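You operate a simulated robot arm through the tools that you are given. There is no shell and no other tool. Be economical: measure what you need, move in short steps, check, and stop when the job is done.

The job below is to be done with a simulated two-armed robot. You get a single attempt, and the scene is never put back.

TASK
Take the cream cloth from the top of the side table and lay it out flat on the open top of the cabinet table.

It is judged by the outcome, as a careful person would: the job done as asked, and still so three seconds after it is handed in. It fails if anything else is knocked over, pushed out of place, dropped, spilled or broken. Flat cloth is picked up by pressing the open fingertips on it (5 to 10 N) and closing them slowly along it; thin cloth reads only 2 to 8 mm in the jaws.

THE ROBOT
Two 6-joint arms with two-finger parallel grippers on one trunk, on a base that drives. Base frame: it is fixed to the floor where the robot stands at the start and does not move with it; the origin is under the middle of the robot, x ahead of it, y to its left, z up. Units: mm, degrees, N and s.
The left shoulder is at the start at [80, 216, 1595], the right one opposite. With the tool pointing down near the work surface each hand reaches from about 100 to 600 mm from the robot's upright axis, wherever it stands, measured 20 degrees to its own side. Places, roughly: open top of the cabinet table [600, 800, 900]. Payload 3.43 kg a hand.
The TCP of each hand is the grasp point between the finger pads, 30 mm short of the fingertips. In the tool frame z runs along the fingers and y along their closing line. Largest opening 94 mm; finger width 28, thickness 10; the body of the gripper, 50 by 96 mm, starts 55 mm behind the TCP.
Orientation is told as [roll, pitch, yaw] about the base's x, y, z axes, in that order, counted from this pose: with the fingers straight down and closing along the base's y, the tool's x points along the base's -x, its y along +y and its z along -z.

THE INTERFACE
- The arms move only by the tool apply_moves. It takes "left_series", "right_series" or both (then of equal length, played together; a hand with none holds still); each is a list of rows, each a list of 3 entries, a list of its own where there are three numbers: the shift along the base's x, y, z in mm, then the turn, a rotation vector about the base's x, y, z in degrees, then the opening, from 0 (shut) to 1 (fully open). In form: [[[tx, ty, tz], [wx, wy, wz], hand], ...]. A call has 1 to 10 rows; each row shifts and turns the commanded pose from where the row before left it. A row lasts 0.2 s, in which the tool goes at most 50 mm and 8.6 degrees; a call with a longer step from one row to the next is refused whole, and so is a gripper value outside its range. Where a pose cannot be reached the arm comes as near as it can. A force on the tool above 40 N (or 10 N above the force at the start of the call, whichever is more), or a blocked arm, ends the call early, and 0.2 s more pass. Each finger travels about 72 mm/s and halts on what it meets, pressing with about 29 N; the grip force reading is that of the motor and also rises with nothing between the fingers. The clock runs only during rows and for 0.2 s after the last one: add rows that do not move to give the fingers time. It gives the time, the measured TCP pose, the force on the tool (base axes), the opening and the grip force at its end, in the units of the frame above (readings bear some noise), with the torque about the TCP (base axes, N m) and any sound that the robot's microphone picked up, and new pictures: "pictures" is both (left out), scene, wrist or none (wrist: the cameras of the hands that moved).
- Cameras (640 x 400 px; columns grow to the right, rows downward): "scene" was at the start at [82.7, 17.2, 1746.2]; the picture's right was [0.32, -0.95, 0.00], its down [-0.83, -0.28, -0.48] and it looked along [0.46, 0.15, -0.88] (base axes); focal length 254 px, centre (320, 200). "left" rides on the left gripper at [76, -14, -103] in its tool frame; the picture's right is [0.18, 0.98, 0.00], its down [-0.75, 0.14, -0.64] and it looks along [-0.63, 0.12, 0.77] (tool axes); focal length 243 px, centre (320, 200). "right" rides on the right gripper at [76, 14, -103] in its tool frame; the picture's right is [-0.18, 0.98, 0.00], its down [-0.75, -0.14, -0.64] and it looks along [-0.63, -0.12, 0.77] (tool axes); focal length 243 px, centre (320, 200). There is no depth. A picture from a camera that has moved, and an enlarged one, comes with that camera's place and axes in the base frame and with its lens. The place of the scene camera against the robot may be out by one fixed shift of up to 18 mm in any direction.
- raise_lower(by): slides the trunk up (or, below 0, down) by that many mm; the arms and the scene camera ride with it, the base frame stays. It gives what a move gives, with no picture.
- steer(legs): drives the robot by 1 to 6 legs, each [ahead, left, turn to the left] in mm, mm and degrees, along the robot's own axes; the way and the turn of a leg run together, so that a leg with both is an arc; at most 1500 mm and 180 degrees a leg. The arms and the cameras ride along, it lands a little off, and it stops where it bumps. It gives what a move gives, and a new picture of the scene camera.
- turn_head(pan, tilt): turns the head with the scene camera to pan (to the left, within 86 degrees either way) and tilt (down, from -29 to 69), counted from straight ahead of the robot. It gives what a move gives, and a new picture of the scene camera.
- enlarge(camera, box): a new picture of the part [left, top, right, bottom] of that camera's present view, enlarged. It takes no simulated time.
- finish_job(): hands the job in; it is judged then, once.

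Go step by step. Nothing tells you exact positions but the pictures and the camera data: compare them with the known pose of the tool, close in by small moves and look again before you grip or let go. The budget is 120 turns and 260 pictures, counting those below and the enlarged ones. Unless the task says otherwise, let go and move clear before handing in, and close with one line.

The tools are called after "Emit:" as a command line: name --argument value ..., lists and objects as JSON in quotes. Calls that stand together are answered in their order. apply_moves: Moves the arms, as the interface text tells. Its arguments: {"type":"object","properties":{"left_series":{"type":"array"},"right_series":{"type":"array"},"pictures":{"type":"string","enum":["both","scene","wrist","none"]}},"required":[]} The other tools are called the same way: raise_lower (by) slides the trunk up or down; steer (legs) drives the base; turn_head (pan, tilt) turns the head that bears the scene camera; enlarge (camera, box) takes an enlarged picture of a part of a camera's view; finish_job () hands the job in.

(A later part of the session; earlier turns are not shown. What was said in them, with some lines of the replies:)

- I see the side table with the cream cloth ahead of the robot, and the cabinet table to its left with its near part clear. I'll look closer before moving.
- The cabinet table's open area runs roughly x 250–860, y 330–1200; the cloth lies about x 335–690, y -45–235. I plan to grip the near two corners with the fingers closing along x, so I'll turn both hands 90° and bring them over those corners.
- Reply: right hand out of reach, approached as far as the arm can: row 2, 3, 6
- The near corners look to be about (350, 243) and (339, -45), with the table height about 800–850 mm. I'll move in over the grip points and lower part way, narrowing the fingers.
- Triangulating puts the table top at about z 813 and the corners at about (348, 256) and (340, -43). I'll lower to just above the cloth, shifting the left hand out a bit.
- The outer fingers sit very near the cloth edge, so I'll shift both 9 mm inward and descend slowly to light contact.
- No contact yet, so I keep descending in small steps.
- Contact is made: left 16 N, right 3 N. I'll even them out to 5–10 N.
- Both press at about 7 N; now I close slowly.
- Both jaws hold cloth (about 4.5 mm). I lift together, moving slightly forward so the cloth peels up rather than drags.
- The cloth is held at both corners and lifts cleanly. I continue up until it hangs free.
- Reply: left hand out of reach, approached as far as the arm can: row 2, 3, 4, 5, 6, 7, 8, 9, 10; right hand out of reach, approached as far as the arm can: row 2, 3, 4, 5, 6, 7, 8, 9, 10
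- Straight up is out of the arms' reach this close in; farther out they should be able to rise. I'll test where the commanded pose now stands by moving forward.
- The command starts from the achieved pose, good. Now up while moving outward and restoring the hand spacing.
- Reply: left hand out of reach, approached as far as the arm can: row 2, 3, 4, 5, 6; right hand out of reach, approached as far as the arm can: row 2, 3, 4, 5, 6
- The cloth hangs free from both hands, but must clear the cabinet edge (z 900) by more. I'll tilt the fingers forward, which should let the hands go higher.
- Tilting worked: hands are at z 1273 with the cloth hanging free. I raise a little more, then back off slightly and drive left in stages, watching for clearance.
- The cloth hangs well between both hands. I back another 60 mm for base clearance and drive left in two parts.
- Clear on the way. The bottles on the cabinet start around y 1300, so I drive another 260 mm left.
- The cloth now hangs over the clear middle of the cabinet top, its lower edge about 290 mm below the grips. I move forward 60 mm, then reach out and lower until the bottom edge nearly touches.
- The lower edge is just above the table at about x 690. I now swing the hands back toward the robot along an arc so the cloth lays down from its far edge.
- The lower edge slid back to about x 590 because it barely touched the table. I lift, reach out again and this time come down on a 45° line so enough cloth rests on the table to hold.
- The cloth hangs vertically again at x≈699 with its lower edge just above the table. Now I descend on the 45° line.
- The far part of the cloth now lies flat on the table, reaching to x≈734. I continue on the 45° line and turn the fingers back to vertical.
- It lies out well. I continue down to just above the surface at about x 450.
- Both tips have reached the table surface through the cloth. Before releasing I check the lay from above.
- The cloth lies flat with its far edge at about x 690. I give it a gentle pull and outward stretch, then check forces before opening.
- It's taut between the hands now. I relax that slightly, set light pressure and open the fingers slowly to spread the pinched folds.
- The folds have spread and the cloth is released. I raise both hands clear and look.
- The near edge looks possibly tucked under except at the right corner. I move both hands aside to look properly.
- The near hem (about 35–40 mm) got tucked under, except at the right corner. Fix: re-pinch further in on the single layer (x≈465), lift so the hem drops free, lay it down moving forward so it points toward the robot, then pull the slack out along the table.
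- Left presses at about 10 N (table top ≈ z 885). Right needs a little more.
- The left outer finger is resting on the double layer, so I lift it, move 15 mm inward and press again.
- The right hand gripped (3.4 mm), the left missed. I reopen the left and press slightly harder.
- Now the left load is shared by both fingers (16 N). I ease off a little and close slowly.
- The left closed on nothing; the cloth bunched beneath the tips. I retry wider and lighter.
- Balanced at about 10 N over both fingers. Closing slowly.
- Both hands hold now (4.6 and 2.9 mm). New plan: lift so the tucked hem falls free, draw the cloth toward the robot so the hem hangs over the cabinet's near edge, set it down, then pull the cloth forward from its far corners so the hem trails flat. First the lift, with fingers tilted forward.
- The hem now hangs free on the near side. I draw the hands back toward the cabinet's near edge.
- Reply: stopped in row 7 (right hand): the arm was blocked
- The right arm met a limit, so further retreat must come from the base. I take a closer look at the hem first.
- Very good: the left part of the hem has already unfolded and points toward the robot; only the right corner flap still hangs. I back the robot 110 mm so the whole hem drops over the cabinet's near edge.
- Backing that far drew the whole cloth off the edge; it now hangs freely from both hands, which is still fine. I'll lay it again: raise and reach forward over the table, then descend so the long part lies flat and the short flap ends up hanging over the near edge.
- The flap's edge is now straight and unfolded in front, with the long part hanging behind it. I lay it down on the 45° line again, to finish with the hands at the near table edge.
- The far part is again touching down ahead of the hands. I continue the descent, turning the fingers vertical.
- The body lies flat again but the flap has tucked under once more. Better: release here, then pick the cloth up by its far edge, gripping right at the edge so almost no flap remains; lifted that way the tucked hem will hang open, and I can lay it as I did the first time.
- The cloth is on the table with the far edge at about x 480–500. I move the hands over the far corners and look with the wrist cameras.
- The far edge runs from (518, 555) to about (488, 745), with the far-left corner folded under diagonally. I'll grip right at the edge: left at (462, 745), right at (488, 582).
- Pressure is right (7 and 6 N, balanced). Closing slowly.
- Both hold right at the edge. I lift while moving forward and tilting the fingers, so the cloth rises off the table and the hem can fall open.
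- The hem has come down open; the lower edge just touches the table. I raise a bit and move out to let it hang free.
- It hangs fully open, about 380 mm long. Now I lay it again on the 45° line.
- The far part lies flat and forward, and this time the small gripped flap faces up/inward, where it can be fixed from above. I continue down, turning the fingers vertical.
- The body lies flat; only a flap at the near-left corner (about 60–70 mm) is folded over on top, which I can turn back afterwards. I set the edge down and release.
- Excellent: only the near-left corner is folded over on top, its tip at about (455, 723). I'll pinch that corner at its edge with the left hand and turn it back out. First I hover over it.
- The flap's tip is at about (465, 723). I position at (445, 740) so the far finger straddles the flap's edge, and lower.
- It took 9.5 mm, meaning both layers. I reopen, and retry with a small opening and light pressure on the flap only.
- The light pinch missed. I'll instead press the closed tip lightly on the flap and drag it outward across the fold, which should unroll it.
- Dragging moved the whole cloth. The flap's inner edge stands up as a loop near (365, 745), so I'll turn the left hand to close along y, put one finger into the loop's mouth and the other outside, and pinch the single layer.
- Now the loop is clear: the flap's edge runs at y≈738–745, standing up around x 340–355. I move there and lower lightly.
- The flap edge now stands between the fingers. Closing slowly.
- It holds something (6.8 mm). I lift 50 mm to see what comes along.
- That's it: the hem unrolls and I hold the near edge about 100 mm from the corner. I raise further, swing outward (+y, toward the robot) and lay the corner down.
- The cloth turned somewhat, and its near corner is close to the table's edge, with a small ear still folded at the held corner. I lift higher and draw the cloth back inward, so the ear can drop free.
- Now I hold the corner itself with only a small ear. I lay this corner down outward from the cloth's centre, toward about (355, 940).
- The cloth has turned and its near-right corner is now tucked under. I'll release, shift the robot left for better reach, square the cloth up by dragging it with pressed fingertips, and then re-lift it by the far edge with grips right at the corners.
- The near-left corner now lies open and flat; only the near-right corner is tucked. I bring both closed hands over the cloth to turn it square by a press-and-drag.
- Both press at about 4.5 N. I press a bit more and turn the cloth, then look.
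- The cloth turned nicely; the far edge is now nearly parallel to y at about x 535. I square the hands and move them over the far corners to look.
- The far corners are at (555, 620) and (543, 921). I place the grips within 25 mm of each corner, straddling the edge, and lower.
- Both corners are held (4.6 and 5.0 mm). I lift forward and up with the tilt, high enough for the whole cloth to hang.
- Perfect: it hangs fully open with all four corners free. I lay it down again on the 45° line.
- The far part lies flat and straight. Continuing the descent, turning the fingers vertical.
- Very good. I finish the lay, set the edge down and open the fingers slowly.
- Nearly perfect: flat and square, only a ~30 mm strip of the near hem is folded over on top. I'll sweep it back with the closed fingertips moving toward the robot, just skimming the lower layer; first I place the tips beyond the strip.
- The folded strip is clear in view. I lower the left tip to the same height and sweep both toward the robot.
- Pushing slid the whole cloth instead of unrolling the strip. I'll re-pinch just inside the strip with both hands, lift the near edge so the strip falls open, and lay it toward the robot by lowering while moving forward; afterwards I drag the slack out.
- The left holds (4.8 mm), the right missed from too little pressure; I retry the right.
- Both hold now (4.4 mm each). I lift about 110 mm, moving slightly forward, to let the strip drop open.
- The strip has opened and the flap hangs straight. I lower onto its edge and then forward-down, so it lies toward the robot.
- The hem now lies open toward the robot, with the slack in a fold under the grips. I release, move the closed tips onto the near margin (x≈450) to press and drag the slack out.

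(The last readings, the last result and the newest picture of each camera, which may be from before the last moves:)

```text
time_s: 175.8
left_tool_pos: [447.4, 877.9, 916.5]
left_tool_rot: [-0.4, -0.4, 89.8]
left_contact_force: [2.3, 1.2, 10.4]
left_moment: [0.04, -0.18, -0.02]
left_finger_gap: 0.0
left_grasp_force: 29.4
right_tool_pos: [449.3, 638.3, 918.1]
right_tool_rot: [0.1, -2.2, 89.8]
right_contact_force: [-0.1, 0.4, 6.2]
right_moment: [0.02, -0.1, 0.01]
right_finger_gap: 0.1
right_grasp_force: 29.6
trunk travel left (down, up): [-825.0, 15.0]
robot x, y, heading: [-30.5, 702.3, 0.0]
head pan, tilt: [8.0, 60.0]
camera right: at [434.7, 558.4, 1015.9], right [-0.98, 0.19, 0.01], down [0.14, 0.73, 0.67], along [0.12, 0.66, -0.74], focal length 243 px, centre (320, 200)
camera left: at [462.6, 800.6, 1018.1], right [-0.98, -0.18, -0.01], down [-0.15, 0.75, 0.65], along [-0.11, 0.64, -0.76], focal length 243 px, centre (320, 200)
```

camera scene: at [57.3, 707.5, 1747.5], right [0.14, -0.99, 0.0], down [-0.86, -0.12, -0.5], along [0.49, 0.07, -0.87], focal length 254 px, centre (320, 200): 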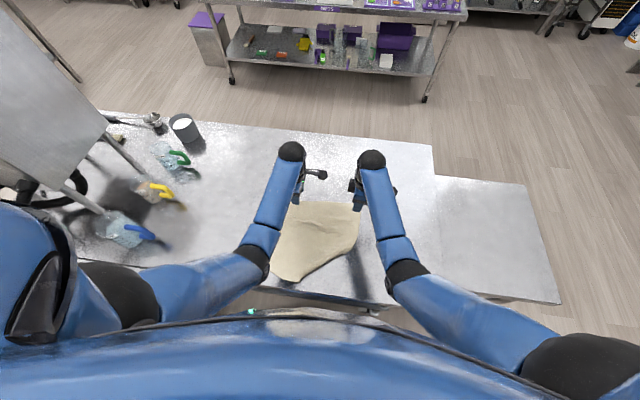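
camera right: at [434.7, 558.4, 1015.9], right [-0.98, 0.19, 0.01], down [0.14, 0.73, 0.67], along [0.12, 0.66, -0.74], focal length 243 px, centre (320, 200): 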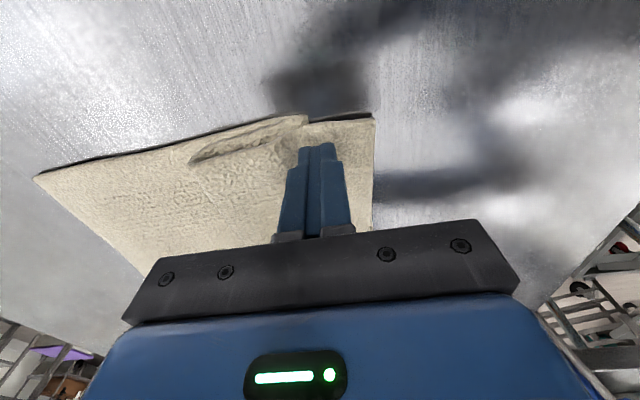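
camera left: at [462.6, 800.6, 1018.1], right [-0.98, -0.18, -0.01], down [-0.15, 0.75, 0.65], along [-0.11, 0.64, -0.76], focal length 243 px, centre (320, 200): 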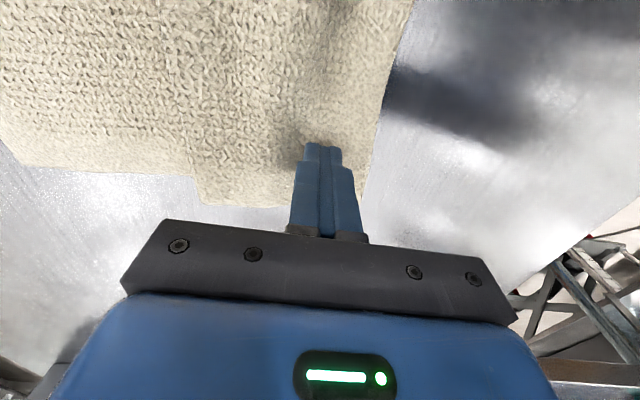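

Both tips press the margin (10 and 6 N). Now I drag slowly toward the robot to pull the slack flat.

Emit:
apply_moves --left_series '[[[-9, 0, 0], [0, 0, 0], 0], [[-9, 0, 0], [0, 0, 0], 0], [[-9, 0, 0], [0, 0, 0], 0], [[-9, 0, 0], [0, 0, 0], 0], [[-9, 0, -0.3], [0, 0, 0], 0], [[-9, 0, -0.3], [0, 0, 0], 0], [[-9, 0, -0.3], [0, 0, 0], 0], [[-9, 0, 0], [0, 0, 0], 0], [[-9, 0, 0], [0, 0, 0], 0], [[0, 0, 0], [0, 0, 0], 0]]' --right_series '[[[-9, 0, 0], [0, 0, 0], 0], [[-9, 0, -0.3], [0, 0, 0], 0], [[-9, 0, -0.3], [0, 0, 0], 0], [[-9, 0, -0.3], [0, 0, 0], 0], [[-9, 0, -0.3], [0, 0, 0], 0], [[-9, 0, -0.3], [0, 0, 0], 0], [[-9, 0, -0.3], [0, 0, 0], 0], [[-9, 0, 0], [0, 0, 0], 0], [[-9, 0, 0], [0, 0, 0], 0], [[0, 0, 0], [0, 0, 0], 0]]' --pictures "wrist"

Emit:
enlarge --camera "scene" --box '[230, 130, 420, 280]'

```text
time_s: 178.0
left_tool_pos: [365.5, 876.7, 915.6]
left_tool_rot: [-0.4, -0.4, 89.9]
left_contact_force: [5.4, -1.2, 30.5]
left_moment: [0.04, -0.48, -0.04]
left_finger_gap: 0.0
left_grasp_force: 29.1
right_tool_pos: [368.2, 637.1, 915.7]
right_tool_rot: [0.0, -2.2, 89.8]
right_contact_force: [4.6, 1.9, 31.7]
right_moment: [-0.14, -0.47, 0.03]
right_finger_gap: 0.0
right_grasp_force: 28.6
trunk travel left (down, up): [-825.0, 15.0]
robot x, y, heading: [-29.5, 703.4, 0.0]
head pan, tilt: [8.0, 60.0]
camera right: at [353.6, 557.1, 1013.8], right [-0.98, 0.19, 0.01], down [0.14, 0.73, 0.67], along [0.12, 0.66, -0.74], focal length 243 px, centre (320, 200)
camera left: at [380.5, 801.1, 1017.0], right [-0.98, -0.18, -0.01], down [-0.14, 0.75, 0.65], along [-0.11, 0.64, -0.76], focal length 243 px, centre (320, 200)
```

right: 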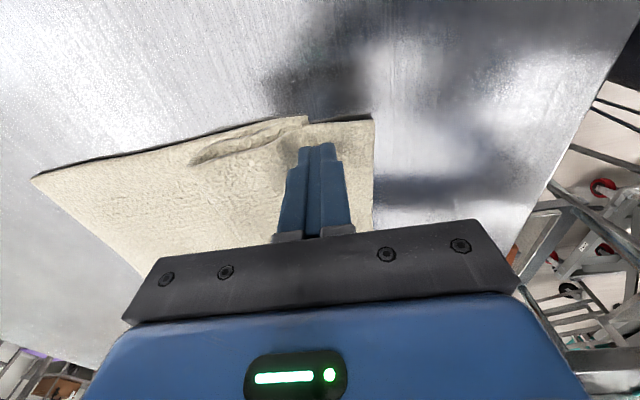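
left: 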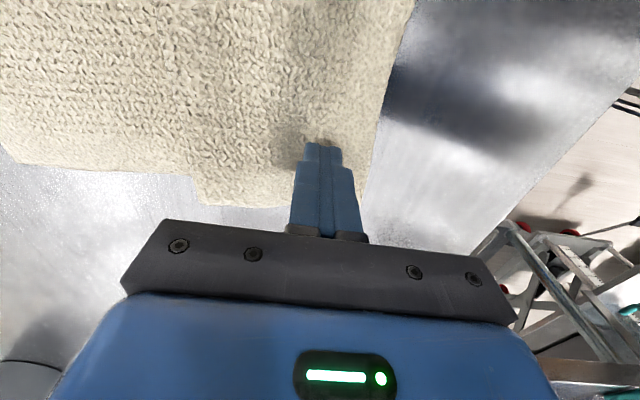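

```text
2.67 times, centred on (325, 205) of scene
camera zoom: at [51.5, 706.8, 1748.1], right [0.14, -0.99, 0.0], down [-0.86, -0.12, -0.5], along [0.5, 0.07, -0.86], focal length 678 px, centre (307, 187)
```

zoom: 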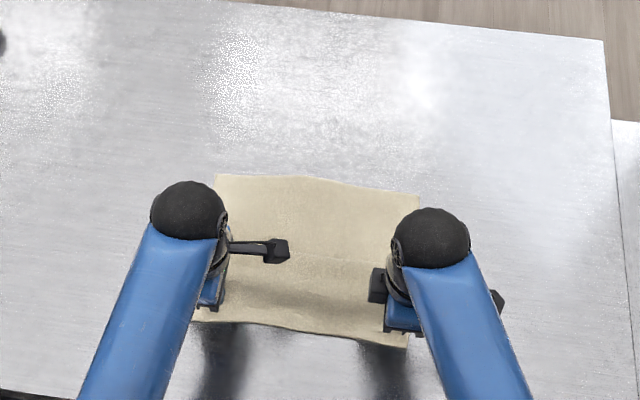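

The cloth slid as a whole again. Instead I'll pinch the near edge itself (straddling it), lift it so the slack fold opens, and lay it back toward the robot under tension.

Emit:
apply_moves --left_series '[[[0, 0, 12], [0, 0, 0], 0.1], [[-10, 0, 0], [0, 0, 0], 0.27], [[-9, 0, 0], [0, 0, 0], 0.27], [[0, 0, -8], [0, 0, 0], 0.27], [[0, 0, -2], [0, 0, 0], 0.27], [[0, 0, -1], [0, 0, 0], 0.27], [[0, 0, 0], [0, 0, 0], 0.27]]' --right_series '[[[0, 0, 12], [0, 0, 0], 0.1], [[-10, 0, 0], [0, 0, 0], 0.27], [[-11, 0, 0], [0, 0, 0], 0.27], [[0, 0, -8], [0, 0, 0], 0.27], [[0, 0, -2], [0, 0, 0], 0.27], [[0, 0, -1], [0, 0, 0], 0.27], [[0, 0, 0], [0, 0, 0], 0.27]]' --pictures "wrist"

```text
time_s: 179.6
left_tool_pos: [348.8, 877.7, 913.3]
left_tool_rot: [-0.2, -0.4, 89.9]
left_contact_force: [-1.8, -1.2, 7.6]
left_moment: [0.01, -0.1, -0.04]
left_finger_gap: 25.2
left_grasp_force: 0.0
right_tool_pos: [347.2, 635.9, 915.9]
right_tool_rot: [0.4, -2.2, 89.9]
right_contact_force: [-0.2, 0.4, 1.4]
right_moment: [0.0, -0.03, 0.01]
right_finger_gap: 25.5
right_grasp_force: 0.0
trunk travel left (down, up): [-825.0, 15.0]
robot x, y, heading: [-28.6, 701.5, 0.2]
head pan, tilt: [8.0, 60.0]
camera right: at [333.9, 557.1, 1013.9], right [-0.98, 0.19, 0.01], down [0.15, 0.73, 0.67], along [0.12, 0.66, -0.74], focal length 243 px, centre (320, 200)
camera left: at [364.3, 801.7, 1015.5], right [-0.98, -0.18, 0.0], down [-0.14, 0.75, 0.65], along [-0.12, 0.64, -0.76], focal length 243 px, centre (320, 200)
```

right: 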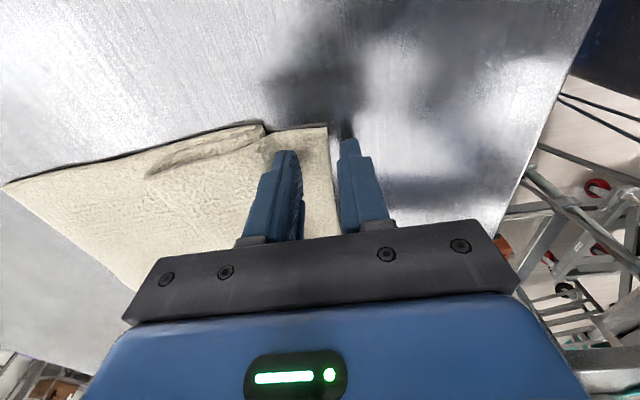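
left: 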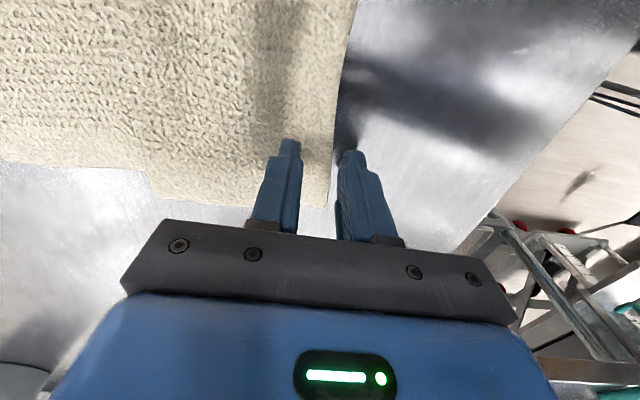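

The edge lies just inside the outer fingers. I shift 6 mm inward, press and close slowly.

Emit:
apply_moves --left_series '[[[6, 0, 2], [0, 0, 0], 0.27], [[0, 0, -2], [0, 0, 0], 0.27], [[0, 0, -0.2], [0, 0, 0], 0.27], [[0, 0, 0], [0, 0, 0], 0.23], [[0, 0, 0], [0, 0, 0], 0.19], [[0, 0, 0], [0, 0, 0], 0.15], [[0, 0, 0], [0, 0, 0], 0.11], [[0, 0, 0], [0, 0, 0], 0.07], [[0, 0, 0], [0, 0, 0], 0.02], [[0, 0, 0], [0, 0, 0], 0]]' --right_series '[[[6, 0, 1], [0, 0, 0], 0.27], [[0, 0, -1.5], [0, 0, 0], 0.27], [[0, 0, -1], [0, 0, 0], 0.27], [[0, 0, 0], [0, 0, 0], 0.23], [[0, 0, 0], [0, 0, 0], 0.19], [[0, 0, 0], [0, 0, 0], 0.15], [[0, 0, 0], [0, 0, 0], 0.11], [[0, 0, 0], [0, 0, 0], 0.07], [[0, 0, 0], [0, 0, 0], 0.02], [[0, 0, 0], [0, 0, 0], 0]]' --pictures "wrist"

```text
time_s: 181.8
left_tool_pos: [355.0, 877.5, 913.3]
left_tool_rot: [-0.2, -0.5, 89.9]
left_contact_force: [1.3, 1.1, 6.3]
left_moment: [0.02, -0.04, 0.0]
left_finger_gap: 0.1
left_grasp_force: 29.4
right_tool_pos: [354.9, 635.7, 914.8]
right_tool_rot: [0.3, -2.2, 89.7]
right_contact_force: [-0.4, -0.3, 1.4]
right_moment: [-0.01, -0.01, -0.02]
right_finger_gap: 0.0
right_grasp_force: 29.3
trunk travel left (down, up): [-825.0, 15.0]
robot x, y, heading: [-29.7, 702.3, 0.2]
head pan, tilt: [8.0, 60.0]
camera right: at [339.7, 557.3, 1013.3], right [-0.98, 0.19, 0.01], down [0.15, 0.73, 0.67], along [0.12, 0.66, -0.74], focal length 243 px, centre (320, 200)
camera left: at [370.1, 800.9, 1015.4], right [-0.98, -0.18, 0.0], down [-0.14, 0.75, 0.65], along [-0.12, 0.64, -0.76], focal length 243 px, centre (320, 200)
```

right: 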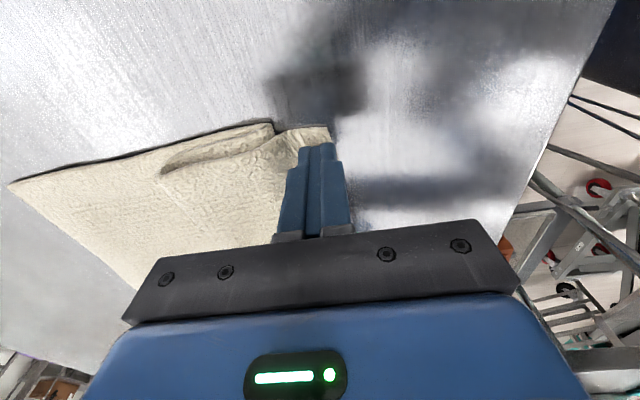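
left: 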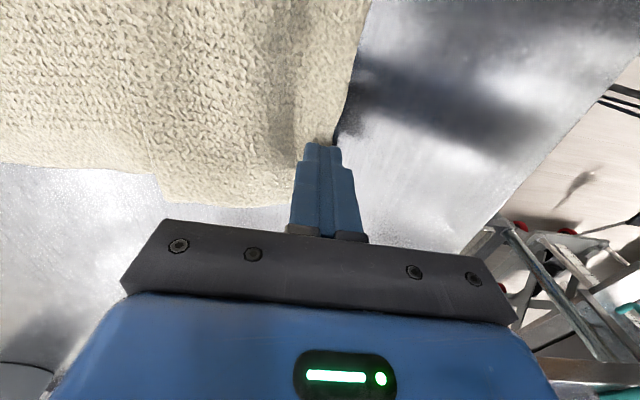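

The narrow pinch missed. The far edge has gripped reliably each time, so I'll re-lift from there, lay it again, and this time let go slightly above the table so the hem springs open instead of being pressed into a fold.

Emit:
apply_moves --left_series '[[[0, 0, 25], [0, 0, 0], 0.2], [[25, 0, 20], [0, 0, 0], 0.45], [[35, 1, 0], [0, 0, 0], 0.45], [[35, 1, 0], [0, 0, 0], 0.45], [[35, 1, 0], [0, 0, 0], 0.45], [[35, 1, 0], [0, 0, 0], 0.45], [[25, 2, -10], [0, 0, 0], 0.45], [[0, 0, -18], [0, 0, 0], 0.45], [[0, 0, -8], [0, 0, 0], 0.45], [[0, 0, 0], [0, 0, 0], 0.45]]' --right_series '[[[0, 0, 25], [0, 0, 0], 0.2], [[25, 1, 20], [0, 0, 0], 0.45], [[35, 1, 0], [0, 0, 0], 0.45], [[35, 1, 0], [0, 0, 0], 0.45], [[35, 1, 0], [0, 0, 0], 0.45], [[35, 1, 0], [0, 0, 0], 0.45], [[25, 2, -10], [0, 0, 0], 0.45], [[0, 0, -18], [0, 0, 0], 0.45], [[0, 0, -8], [0, 0, 0], 0.45], [[0, 0, 0], [0, 0, 0], 0.45]]' --pictures "wrist"

```text
time_s: 184.0
left_tool_pos: [544.7, 884.3, 923.7]
left_tool_rot: [-0.1, -0.4, 89.9]
left_contact_force: [0.4, 0.2, 0.6]
left_moment: [-0.02, 0.02, -0.01]
left_finger_gap: 42.4
left_grasp_force: 0.0
right_tool_pos: [546.8, 647.0, 922.0]
right_tool_rot: [0.3, -2.2, 89.9]
right_contact_force: [0.1, -0.5, 0.6]
right_moment: [-0.02, 0.01, 0.01]
right_finger_gap: 42.1
right_grasp_force: 0.1
trunk travel left (down, up): [-825.0, 15.0]
robot x, y, heading: [-27.3, 699.7, 0.3]
head pan, tilt: [8.0, 60.0]
camera right: at [532.1, 566.8, 1020.7], right [-0.98, 0.19, 0.01], down [0.15, 0.73, 0.67], along [0.12, 0.66, -0.74], focal length 243 px, centre (320, 200)
camera left: at [561.0, 806.3, 1024.7], right [-0.98, -0.18, 0.0], down [-0.14, 0.75, 0.65], along [-0.12, 0.64, -0.76], focal length 243 px, centre (320, 200)
```

right: 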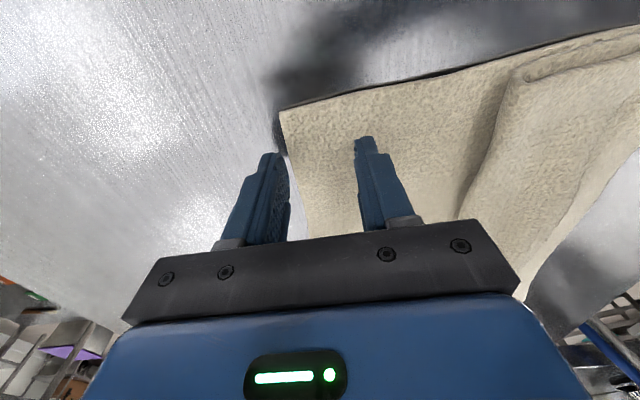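
left: 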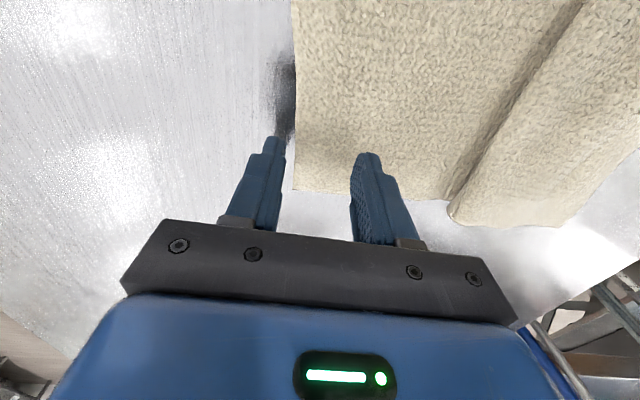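

The far edge is at x≈562. I shift 9 mm back so the outer fingers straddle it, press, and close slowly.

Emit:
apply_moves --left_series '[[[-9, 0, -5], [0, 0, 0], 0.45], [[0, 0, -3.5], [0, 0, 0], 0.45], [[0, 0, -2], [0, 0, 0], 0.45], [[0, 0, 0], [0, 0, 0], 0.4], [[0, 0, 0], [0, 0, 0], 0.34], [[0, 0, 0], [0, 0, 0], 0.27], [[0, 0, 0], [0, 0, 0], 0.2], [[0, 0, 0], [0, 0, 0], 0.13], [[0, 0, 0], [0, 0, 0], 0.06], [[0, 0, 0], [0, 0, 0], 0]]' --right_series '[[[-9, 0, -4], [0, 0, 0], 0.45], [[0, 0, -3], [0, 0, 0], 0.45], [[0, 0, -1.3], [0, 0, 0], 0.45], [[0, 0, 0], [0, 0, 0], 0.4], [[0, 0, 0], [0, 0, 0], 0.34], [[0, 0, 0], [0, 0, 0], 0.27], [[0, 0, 0], [0, 0, 0], 0.2], [[0, 0, 0], [0, 0, 0], 0.13], [[0, 0, 0], [0, 0, 0], 0.06], [[0, 0, 0], [0, 0, 0], 0]]' --pictures "none"

```text
time_s: 186.2
left_tool_pos: [533.8, 881.8, 913.1]
left_tool_rot: [-0.2, -0.6, 89.9]
left_contact_force: [-1.3, -0.7, 13.4]
left_moment: [0.01, 0.04, 0.0]
left_finger_gap: 4.9
left_grasp_force: 28.7
right_tool_pos: [535.5, 644.9, 915.3]
right_tool_rot: [0.2, -2.2, 89.8]
right_contact_force: [0.0, 1.6, 2.4]
right_moment: [-0.05, 0.04, -0.01]
right_finger_gap: 4.5
right_grasp_force: 29.1
trunk travel left (down, up): [-825.0, 15.0]
robot x, y, heading: [-33.3, 704.4, 0.2]
head pan, tilt: [8.0, 60.0]
```

Both hold (4.9 and 4.5 mm). I lift as before until the cloth hangs open.

Emit:
apply_moves --left_series '[[[0, 0, 14], [0, 0, 0], 0], [[10, 0, 28], [0, -8, 0], 0], [[12, 0, 34], [0, -8, 0], 0], [[14, 0, 40], [0, -8, 0], 0], [[16, 0, 45], [0, -8, 0], 0], [[17, 0, 45], [0, -8, 0], 0], [[17, 0, 45], [0, 0, 0], 0], [[17, 0, 45], [0, 0, 0], 0], [[17, 0, 45], [0, 0, 0], 0], [[17, 0, 42], [0, 0, 0], 0]]' --right_series '[[[0, 0, 14], [0, 0, 0], 0], [[10, 0, 28], [0, -8, 0], 0], [[12, 0, 34], [0, -8, 0], 0], [[14, 0, 40], [0, -8, 0], 0], [[16, 0, 45], [0, -8, 0], 0], [[17, 0, 45], [0, -8, 0], 0], [[17, 0, 45], [0, 0, 0], 0], [[17, 0, 45], [0, 0, 0], 0], [[17, 0, 45], [0, 0, 0], 0], [[17, 0, 40], [0, 0, 0], 0]]' --pictures "none"

Emit:
enlarge --camera "scene" --box '[230, 60, 430, 230]'

```text
time_s: 188.4
left_tool_pos: [673.6, 884.5, 1295.6]
left_tool_rot: [-40.0, -0.4, 90.2]
left_contact_force: [0.4, -1.3, -0.2]
left_moment: [-0.01, 0.13, 0.0]
left_finger_gap: 4.5
left_grasp_force: 29.2
right_tool_pos: [675.2, 643.8, 1293.9]
right_tool_rot: [-39.6, -1.7, 91.3]
right_contact_force: [0.4, 1.2, -0.1]
right_moment: [0.03, 0.12, 0.05]
right_finger_gap: 4.5
right_grasp_force: 29.2
trunk travel left (down, up): [-825.0, 15.0]
robot x, y, heading: [-29.2, 701.1, 0.2]
head pan, tilt: [8.0, 60.0]
```

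```text
2.35 times, centred on (330, 145) of scene
camera zoom: at [57.4, 707.5, 1747.4], right [0.14, -0.99, 0.0], down [-0.86, -0.12, -0.5], along [0.49, 0.07, -0.87], focal length 598 px, centre (296, 329)
```

zoom: 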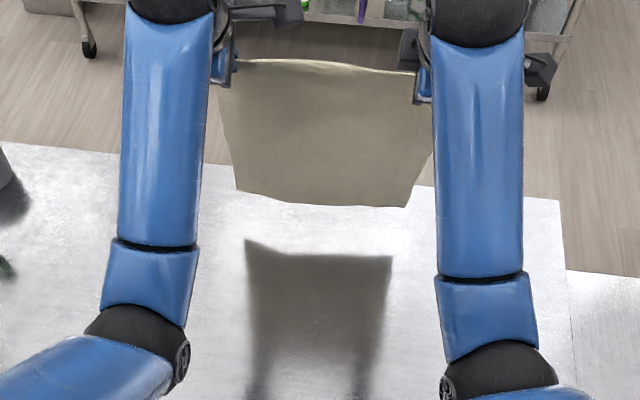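

It hangs from both corners. I settle it briefly and lay it on the 45° line as before.

Emit:
apply_moves --left_series '[[[0, 0, 0], [0, 0, 0], 0], [[10, 0, -15], [0, 0, 0], 0], [[5, 0, -15], [0, 0, 0], 0], [[0, 0, -15], [0, 0, 0], 0], [[-4, 0, -18], [0, 0, 0], 0], [[-10, 0, -18], [0, 0, 0], 0], [[-15, 0, -17], [0, 0, 0], 0], [[-17, 0, -17], [0, 0, 0], 0], [[-17, 0, -17], [0, 0, 0], 0], [[-17, 0, -17], [0, 0, 0], 0]]' --right_series '[[[0, 0, 0], [0, 0, 0], 0], [[10, 0, -15], [0, 0, 0], 0], [[5, 0, -15], [0, 0, 0], 0], [[0, 0, -13], [0, 0, 0], 0], [[-4, 0, -18], [0, 0, 0], 0], [[-10, 0, -18], [0, 0, 0], 0], [[-15, 0, -17], [0, 0, 0], 0], [[-17, 0, -17], [0, 0, 0], 0], [[-17, 0, -17], [0, 0, 0], 0], [[-17, 0, -17], [0, 0, 0], 0]]' --pictures "none"

Emit:
enlarge --camera "right" --box '[260, 0, 520, 180]'

Emit:
enlarge --camera "left" --box '[260, 0, 520, 180]'

```text
time_s: 190.6
left_tool_pos: [604.8, 882.5, 1144.7]
left_tool_rot: [-40.1, -0.3, 90.2]
left_contact_force: [-0.2, -0.6, -0.2]
left_moment: [-0.01, 0.1, 0.0]
left_finger_gap: 4.4
left_grasp_force: 28.9
right_tool_pos: [603.7, 647.1, 1149.3]
right_tool_rot: [-39.8, -1.8, 91.2]
right_contact_force: [0.1, -0.7, 0.7]
right_moment: [0.02, 0.1, 0.02]
right_finger_gap: 4.1
right_grasp_force: 29.5
trunk travel left (down, up): [-825.0, 15.0]
robot x, y, heading: [-30.8, 703.7, 0.3]
head pan, tilt: [8.0, 60.0]
```

```text
2.22 times, centred on (390, 90) of right
camera zoom: at [529.2, 566.8, 1215.2], right [-0.76, 0.19, -0.62], down [-0.32, 0.73, 0.61], along [0.57, 0.66, -0.49], focal length 539 px, centre (164, 444)
```

zoom: 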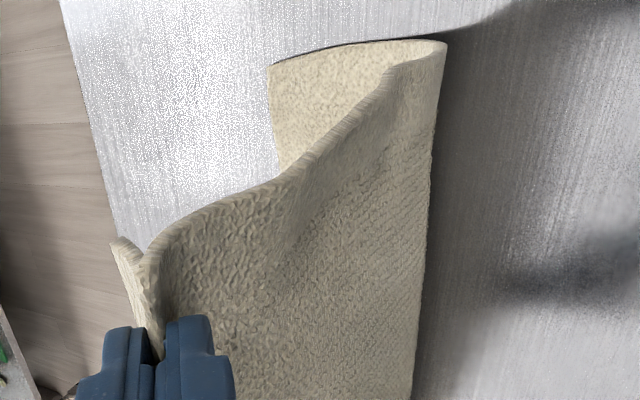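

```text
2.22 times, centred on (390, 90) of left
camera zoom: at [552.2, 806.8, 1233.0], right [-0.75, -0.18, -0.63], down [-0.53, 0.75, 0.41], along [0.4, 0.64, -0.66], focal length 539 px, centre (164, 444)
```

zoom: 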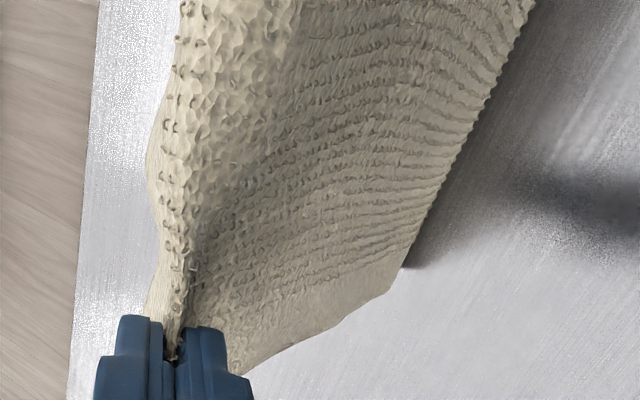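

Same good state as before. I continue the descent.

Emit:
apply_moves --left_series '[[[-20, 0, -20], [0, 0, 0], 0], [[-20, 0, -20], [0, 0, 0], 0], [[-20, 0, -20], [0, 0, 0], 0], [[-20, 0, -20], [0, 0, 0], 0], [[-20, 0, -20], [0, 8, 0], 0], [[-20, 0, -20], [0, 8, 0], 0], [[-20, 0, -20], [0, 8, 0], 0], [[-20, 0, -20], [0, 8, 0], 0], [[-20, 0, -20], [0, 8, 0], 0], [[-18, 0, -15], [0, 0, 0], 0]]' --right_series '[[[-20, 0, -20], [0, 0, 0], 0], [[-20, 0, -20], [0, 0, 0], 0], [[-20, 0, -20], [0, 0, 0], 0], [[-20, 0, -20], [0, 0, 0], 0], [[-20, 0, -20], [0, 8, 0], 0], [[-20, 0, -20], [0, 8, 0], 0], [[-20, 0, -20], [0, 8, 0], 0], [[-20, 0, -20], [0, 8, 0], 0], [[-20, 0, -20], [0, 8, 0], 0], [[-18, 0, -19], [0, 0, 0], 0]]' --pictures "wrist"

```text
time_s: 192.8
left_tool_pos: [407.6, 884.4, 952.4]
left_tool_rot: [0.0, -0.4, 89.9]
left_contact_force: [0.4, -0.4, 0.0]
left_moment: [-0.01, -0.07, -0.01]
left_finger_gap: 4.2
left_grasp_force: 28.5
right_tool_pos: [408.1, 645.6, 949.2]
right_tool_rot: [0.3, -2.2, 89.8]
right_contact_force: [0.2, -1.1, 0.1]
right_moment: [0.0, -0.12, 0.02]
right_finger_gap: 4.0
right_grasp_force: 29.1
trunk travel left (down, up): [-825.0, 15.0]
robot x, y, heading: [-29.9, 702.6, 0.2]
head pan, tilt: [8.0, 60.0]
camera right: at [394.2, 566.5, 1048.7], right [-0.98, 0.19, 0.01], down [0.15, 0.73, 0.67], along [0.12, 0.66, -0.74], focal length 243 px, centre (320, 200)
camera left: at [424.1, 807.6, 1053.4], right [-0.98, -0.18, 0.0], down [-0.14, 0.75, 0.65], along [-0.12, 0.64, -0.76], focal length 243 px, centre (320, 200)
```

right: 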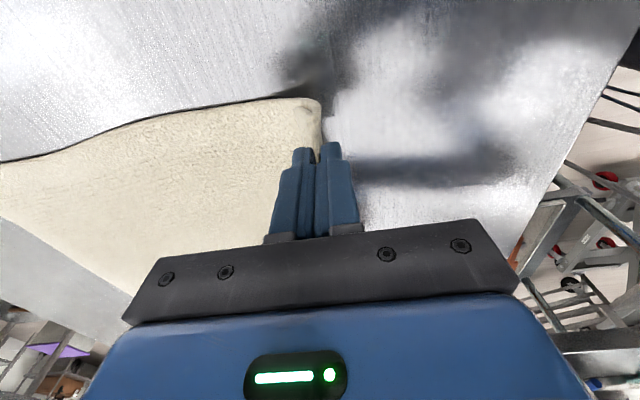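
left: 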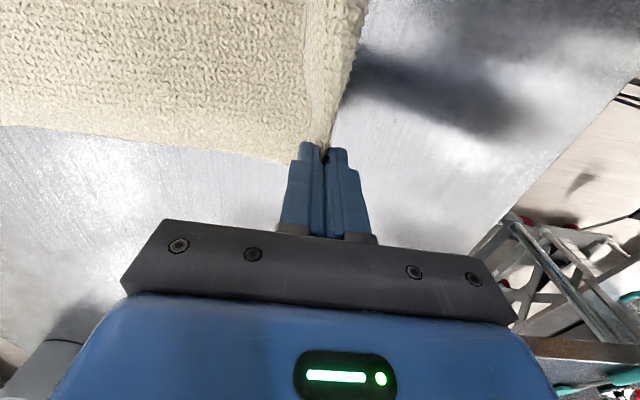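

Now I lower to about 13 mm above the table, open, and sweep the open fingers toward the robot so the freed hem is pushed outward, then rise.

Emit:
apply_moves --left_series '[[[-12, 0, -14], [0, 0, 0], 0], [[-10, 0, -9], [0, 0, 0], 0], [[-2, 0, 0], [0, 0, 0], 0.15], [[-6, 0, 0], [0, 0, 0], 0.3], [[-14, 0, 0], [0, 0, 0], 0.35], [[-16, 0, 0], [0, 0, 0], 0.35], [[-16, 0, 0], [0, 0, 0], 0.35], [[-12, 0, 0], [0, 0, 0], 0.35], [[0, 15, 12], [0, 0, 0], 0.35], [[0, 30, 10], [0, 0, 0], 0.35]]' --right_series '[[[-12, 0, -12], [0, 0, 0], 0], [[-10, 0, -8], [0, 0, 0], 0], [[-2, 0, 0], [0, 0, 0], 0.15], [[-6, 0, 0], [0, 0, 0], 0.3], [[-14, 0, 0], [0, 0, 0], 0.35], [[-16, 0, 0], [0, 0, 0], 0.35], [[-16, 0, 0], [0, 0, 0], 0.35], [[-12, 0, 0], [0, 0, 0], 0.35], [[0, -15, 12], [0, 0, 0], 0.35], [[0, -30, 10], [0, 0, 0], 0.35]]' --pictures "none"

Emit:
enlarge --camera "scene" --box '[230, 130, 420, 280]'

Emit:
enlarge --camera "right" --box '[0, 0, 640, 400]'

```text
time_s: 195.0
left_tool_pos: [319.7, 928.7, 951.1]
left_tool_rot: [0.0, -0.5, 89.9]
left_contact_force: [0.0, 0.6, 0.4]
left_moment: [-0.02, 0.0, 0.05]
left_finger_gap: 33.1
left_grasp_force: 0.0
right_tool_pos: [319.1, 598.2, 952.9]
right_tool_rot: [0.4, -2.1, 89.8]
right_contact_force: [-1.4, 0.5, -0.1]
right_moment: [0.0, 0.0, 0.0]
right_finger_gap: 32.9
right_grasp_force: 0.0
trunk travel left (down, up): [-825.0, 15.0]
robot x, y, heading: [-31.5, 699.8, 0.4]
head pan, tilt: [8.0, 60.0]
```

```text
2.67 times, centred on (325, 205) of scene
camera zoom: at [56.3, 707.1, 1747.6], right [0.14, -0.99, 0.0], down [-0.86, -0.12, -0.5], along [0.49, 0.07, -0.87], focal length 678 px, centre (307, 187)
```

zoom: 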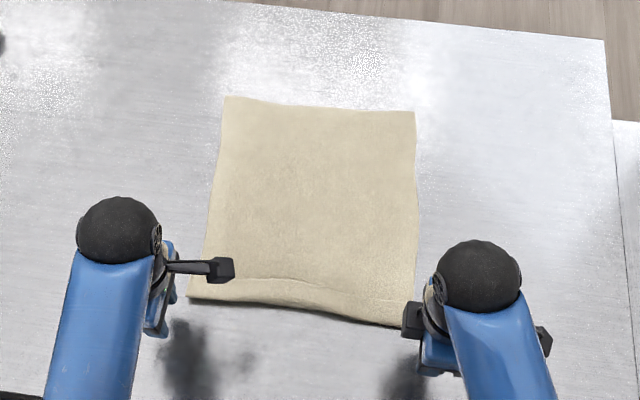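

```text
1.00 times, centred on (320, 200) of right (not enlarged: the box is as wide or as high as the picture)
camera zoom: at [306.0, 518.6, 1052.1], right [-0.98, 0.19, 0.01], down [0.15, 0.73, 0.67], along [0.12, 0.66, -0.74], focal length 243 px, centre (320, 200)
```

zoom: 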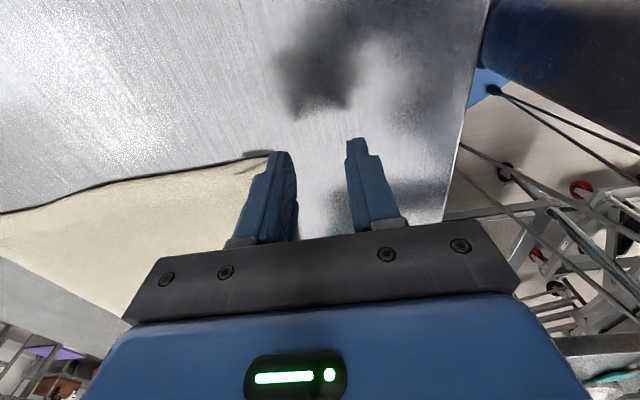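

The cloth lies square and flat on the cabinet top, with only a faint narrow turn along part of the near hem. With my turns nearly used up, I move the hands well clear and check once more.

Emit:
apply_moves --left_series '[[[0, 25, 3], [0, 0, 0], 0.35], [[0, 30, 0], [0, 0, 0], 0.35], [[5, 30, 5], [0, 0, 0], 0.35], [[10, 10, 10], [0, 0, 0], 0.35], [[0, 0, 0], [0, 0, 0], 0.35]]' --right_series '[[[0, -25, 3], [0, 0, 0], 0.35], [[0, -30, 0], [0, 0, 0], 0.35], [[5, -30, 5], [0, 0, 0], 0.35], [[10, -10, 10], [0, 0, 0], 0.35], [[0, 0, 0], [0, 0, 0], 0.35]]' --pictures "scene"

Emit:
enlarge --camera "scene" --box '[260, 140, 390, 270]'

```text
time_s: 196.2
left_tool_pos: [334.3, 1024.7, 969.9]
left_tool_rot: [-0.1, -0.4, 89.9]
left_contact_force: [-0.1, 0.1, -0.2]
left_moment: [-0.04, 0.01, -0.01]
left_finger_gap: 32.9
left_grasp_force: 0.1
right_tool_pos: [338.3, 502.7, 969.5]
right_tool_rot: [0.2, -2.1, 89.8]
right_contact_force: [-0.7, -0.4, 0.4]
right_moment: [0.0, -0.04, -0.02]
right_finger_gap: 33.0
right_grasp_force: 0.1
trunk travel left (down, up): [-825.0, 15.0]
robot x, y, heading: [-29.5, 702.8, 0.1]
head pan, tilt: [8.0, 60.0]
camera scene: at [56.2, 707.4, 1747.6], right [0.14, -0.99, 0.0], down [-0.86, -0.12, -0.5], along [0.49, 0.07, -0.87], focal length 254 px, centre (320, 200)
```

scene: 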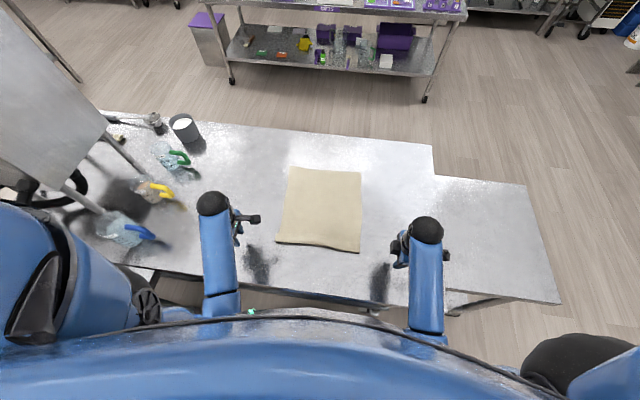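

```text
3.08 times, centred on (325, 205) of scene
camera zoom: at [56.2, 707.4, 1747.6], right [0.14, -0.99, 0.0], down [-0.86, -0.12, -0.5], along [0.49, 0.07, -0.87], focal length 782 px, centre (305, 185)
```

zoom: 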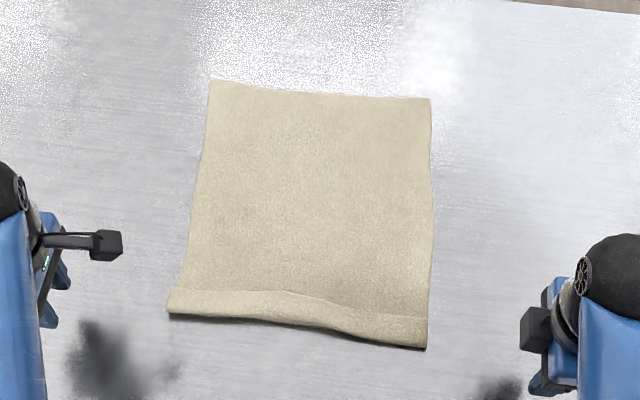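

The cloth lies on the clear cabinet top, square and flat apart from a narrow turned strip along its near edge. Both hands are clear and I see nothing else disturbed, so I hand in.

Emit:
finish_job

```text
The job is handed in.
```

The cream cloth is now on the open top of the cabinet table, but it is not completely flat. A strip about 20–30 mm wide along the edge nearest the robot is still folded over on top, and I ran out of turns to open it. The rest lies flat and square. Both hands have let go and moved clear, and I saw nothing else knocked over or moved.
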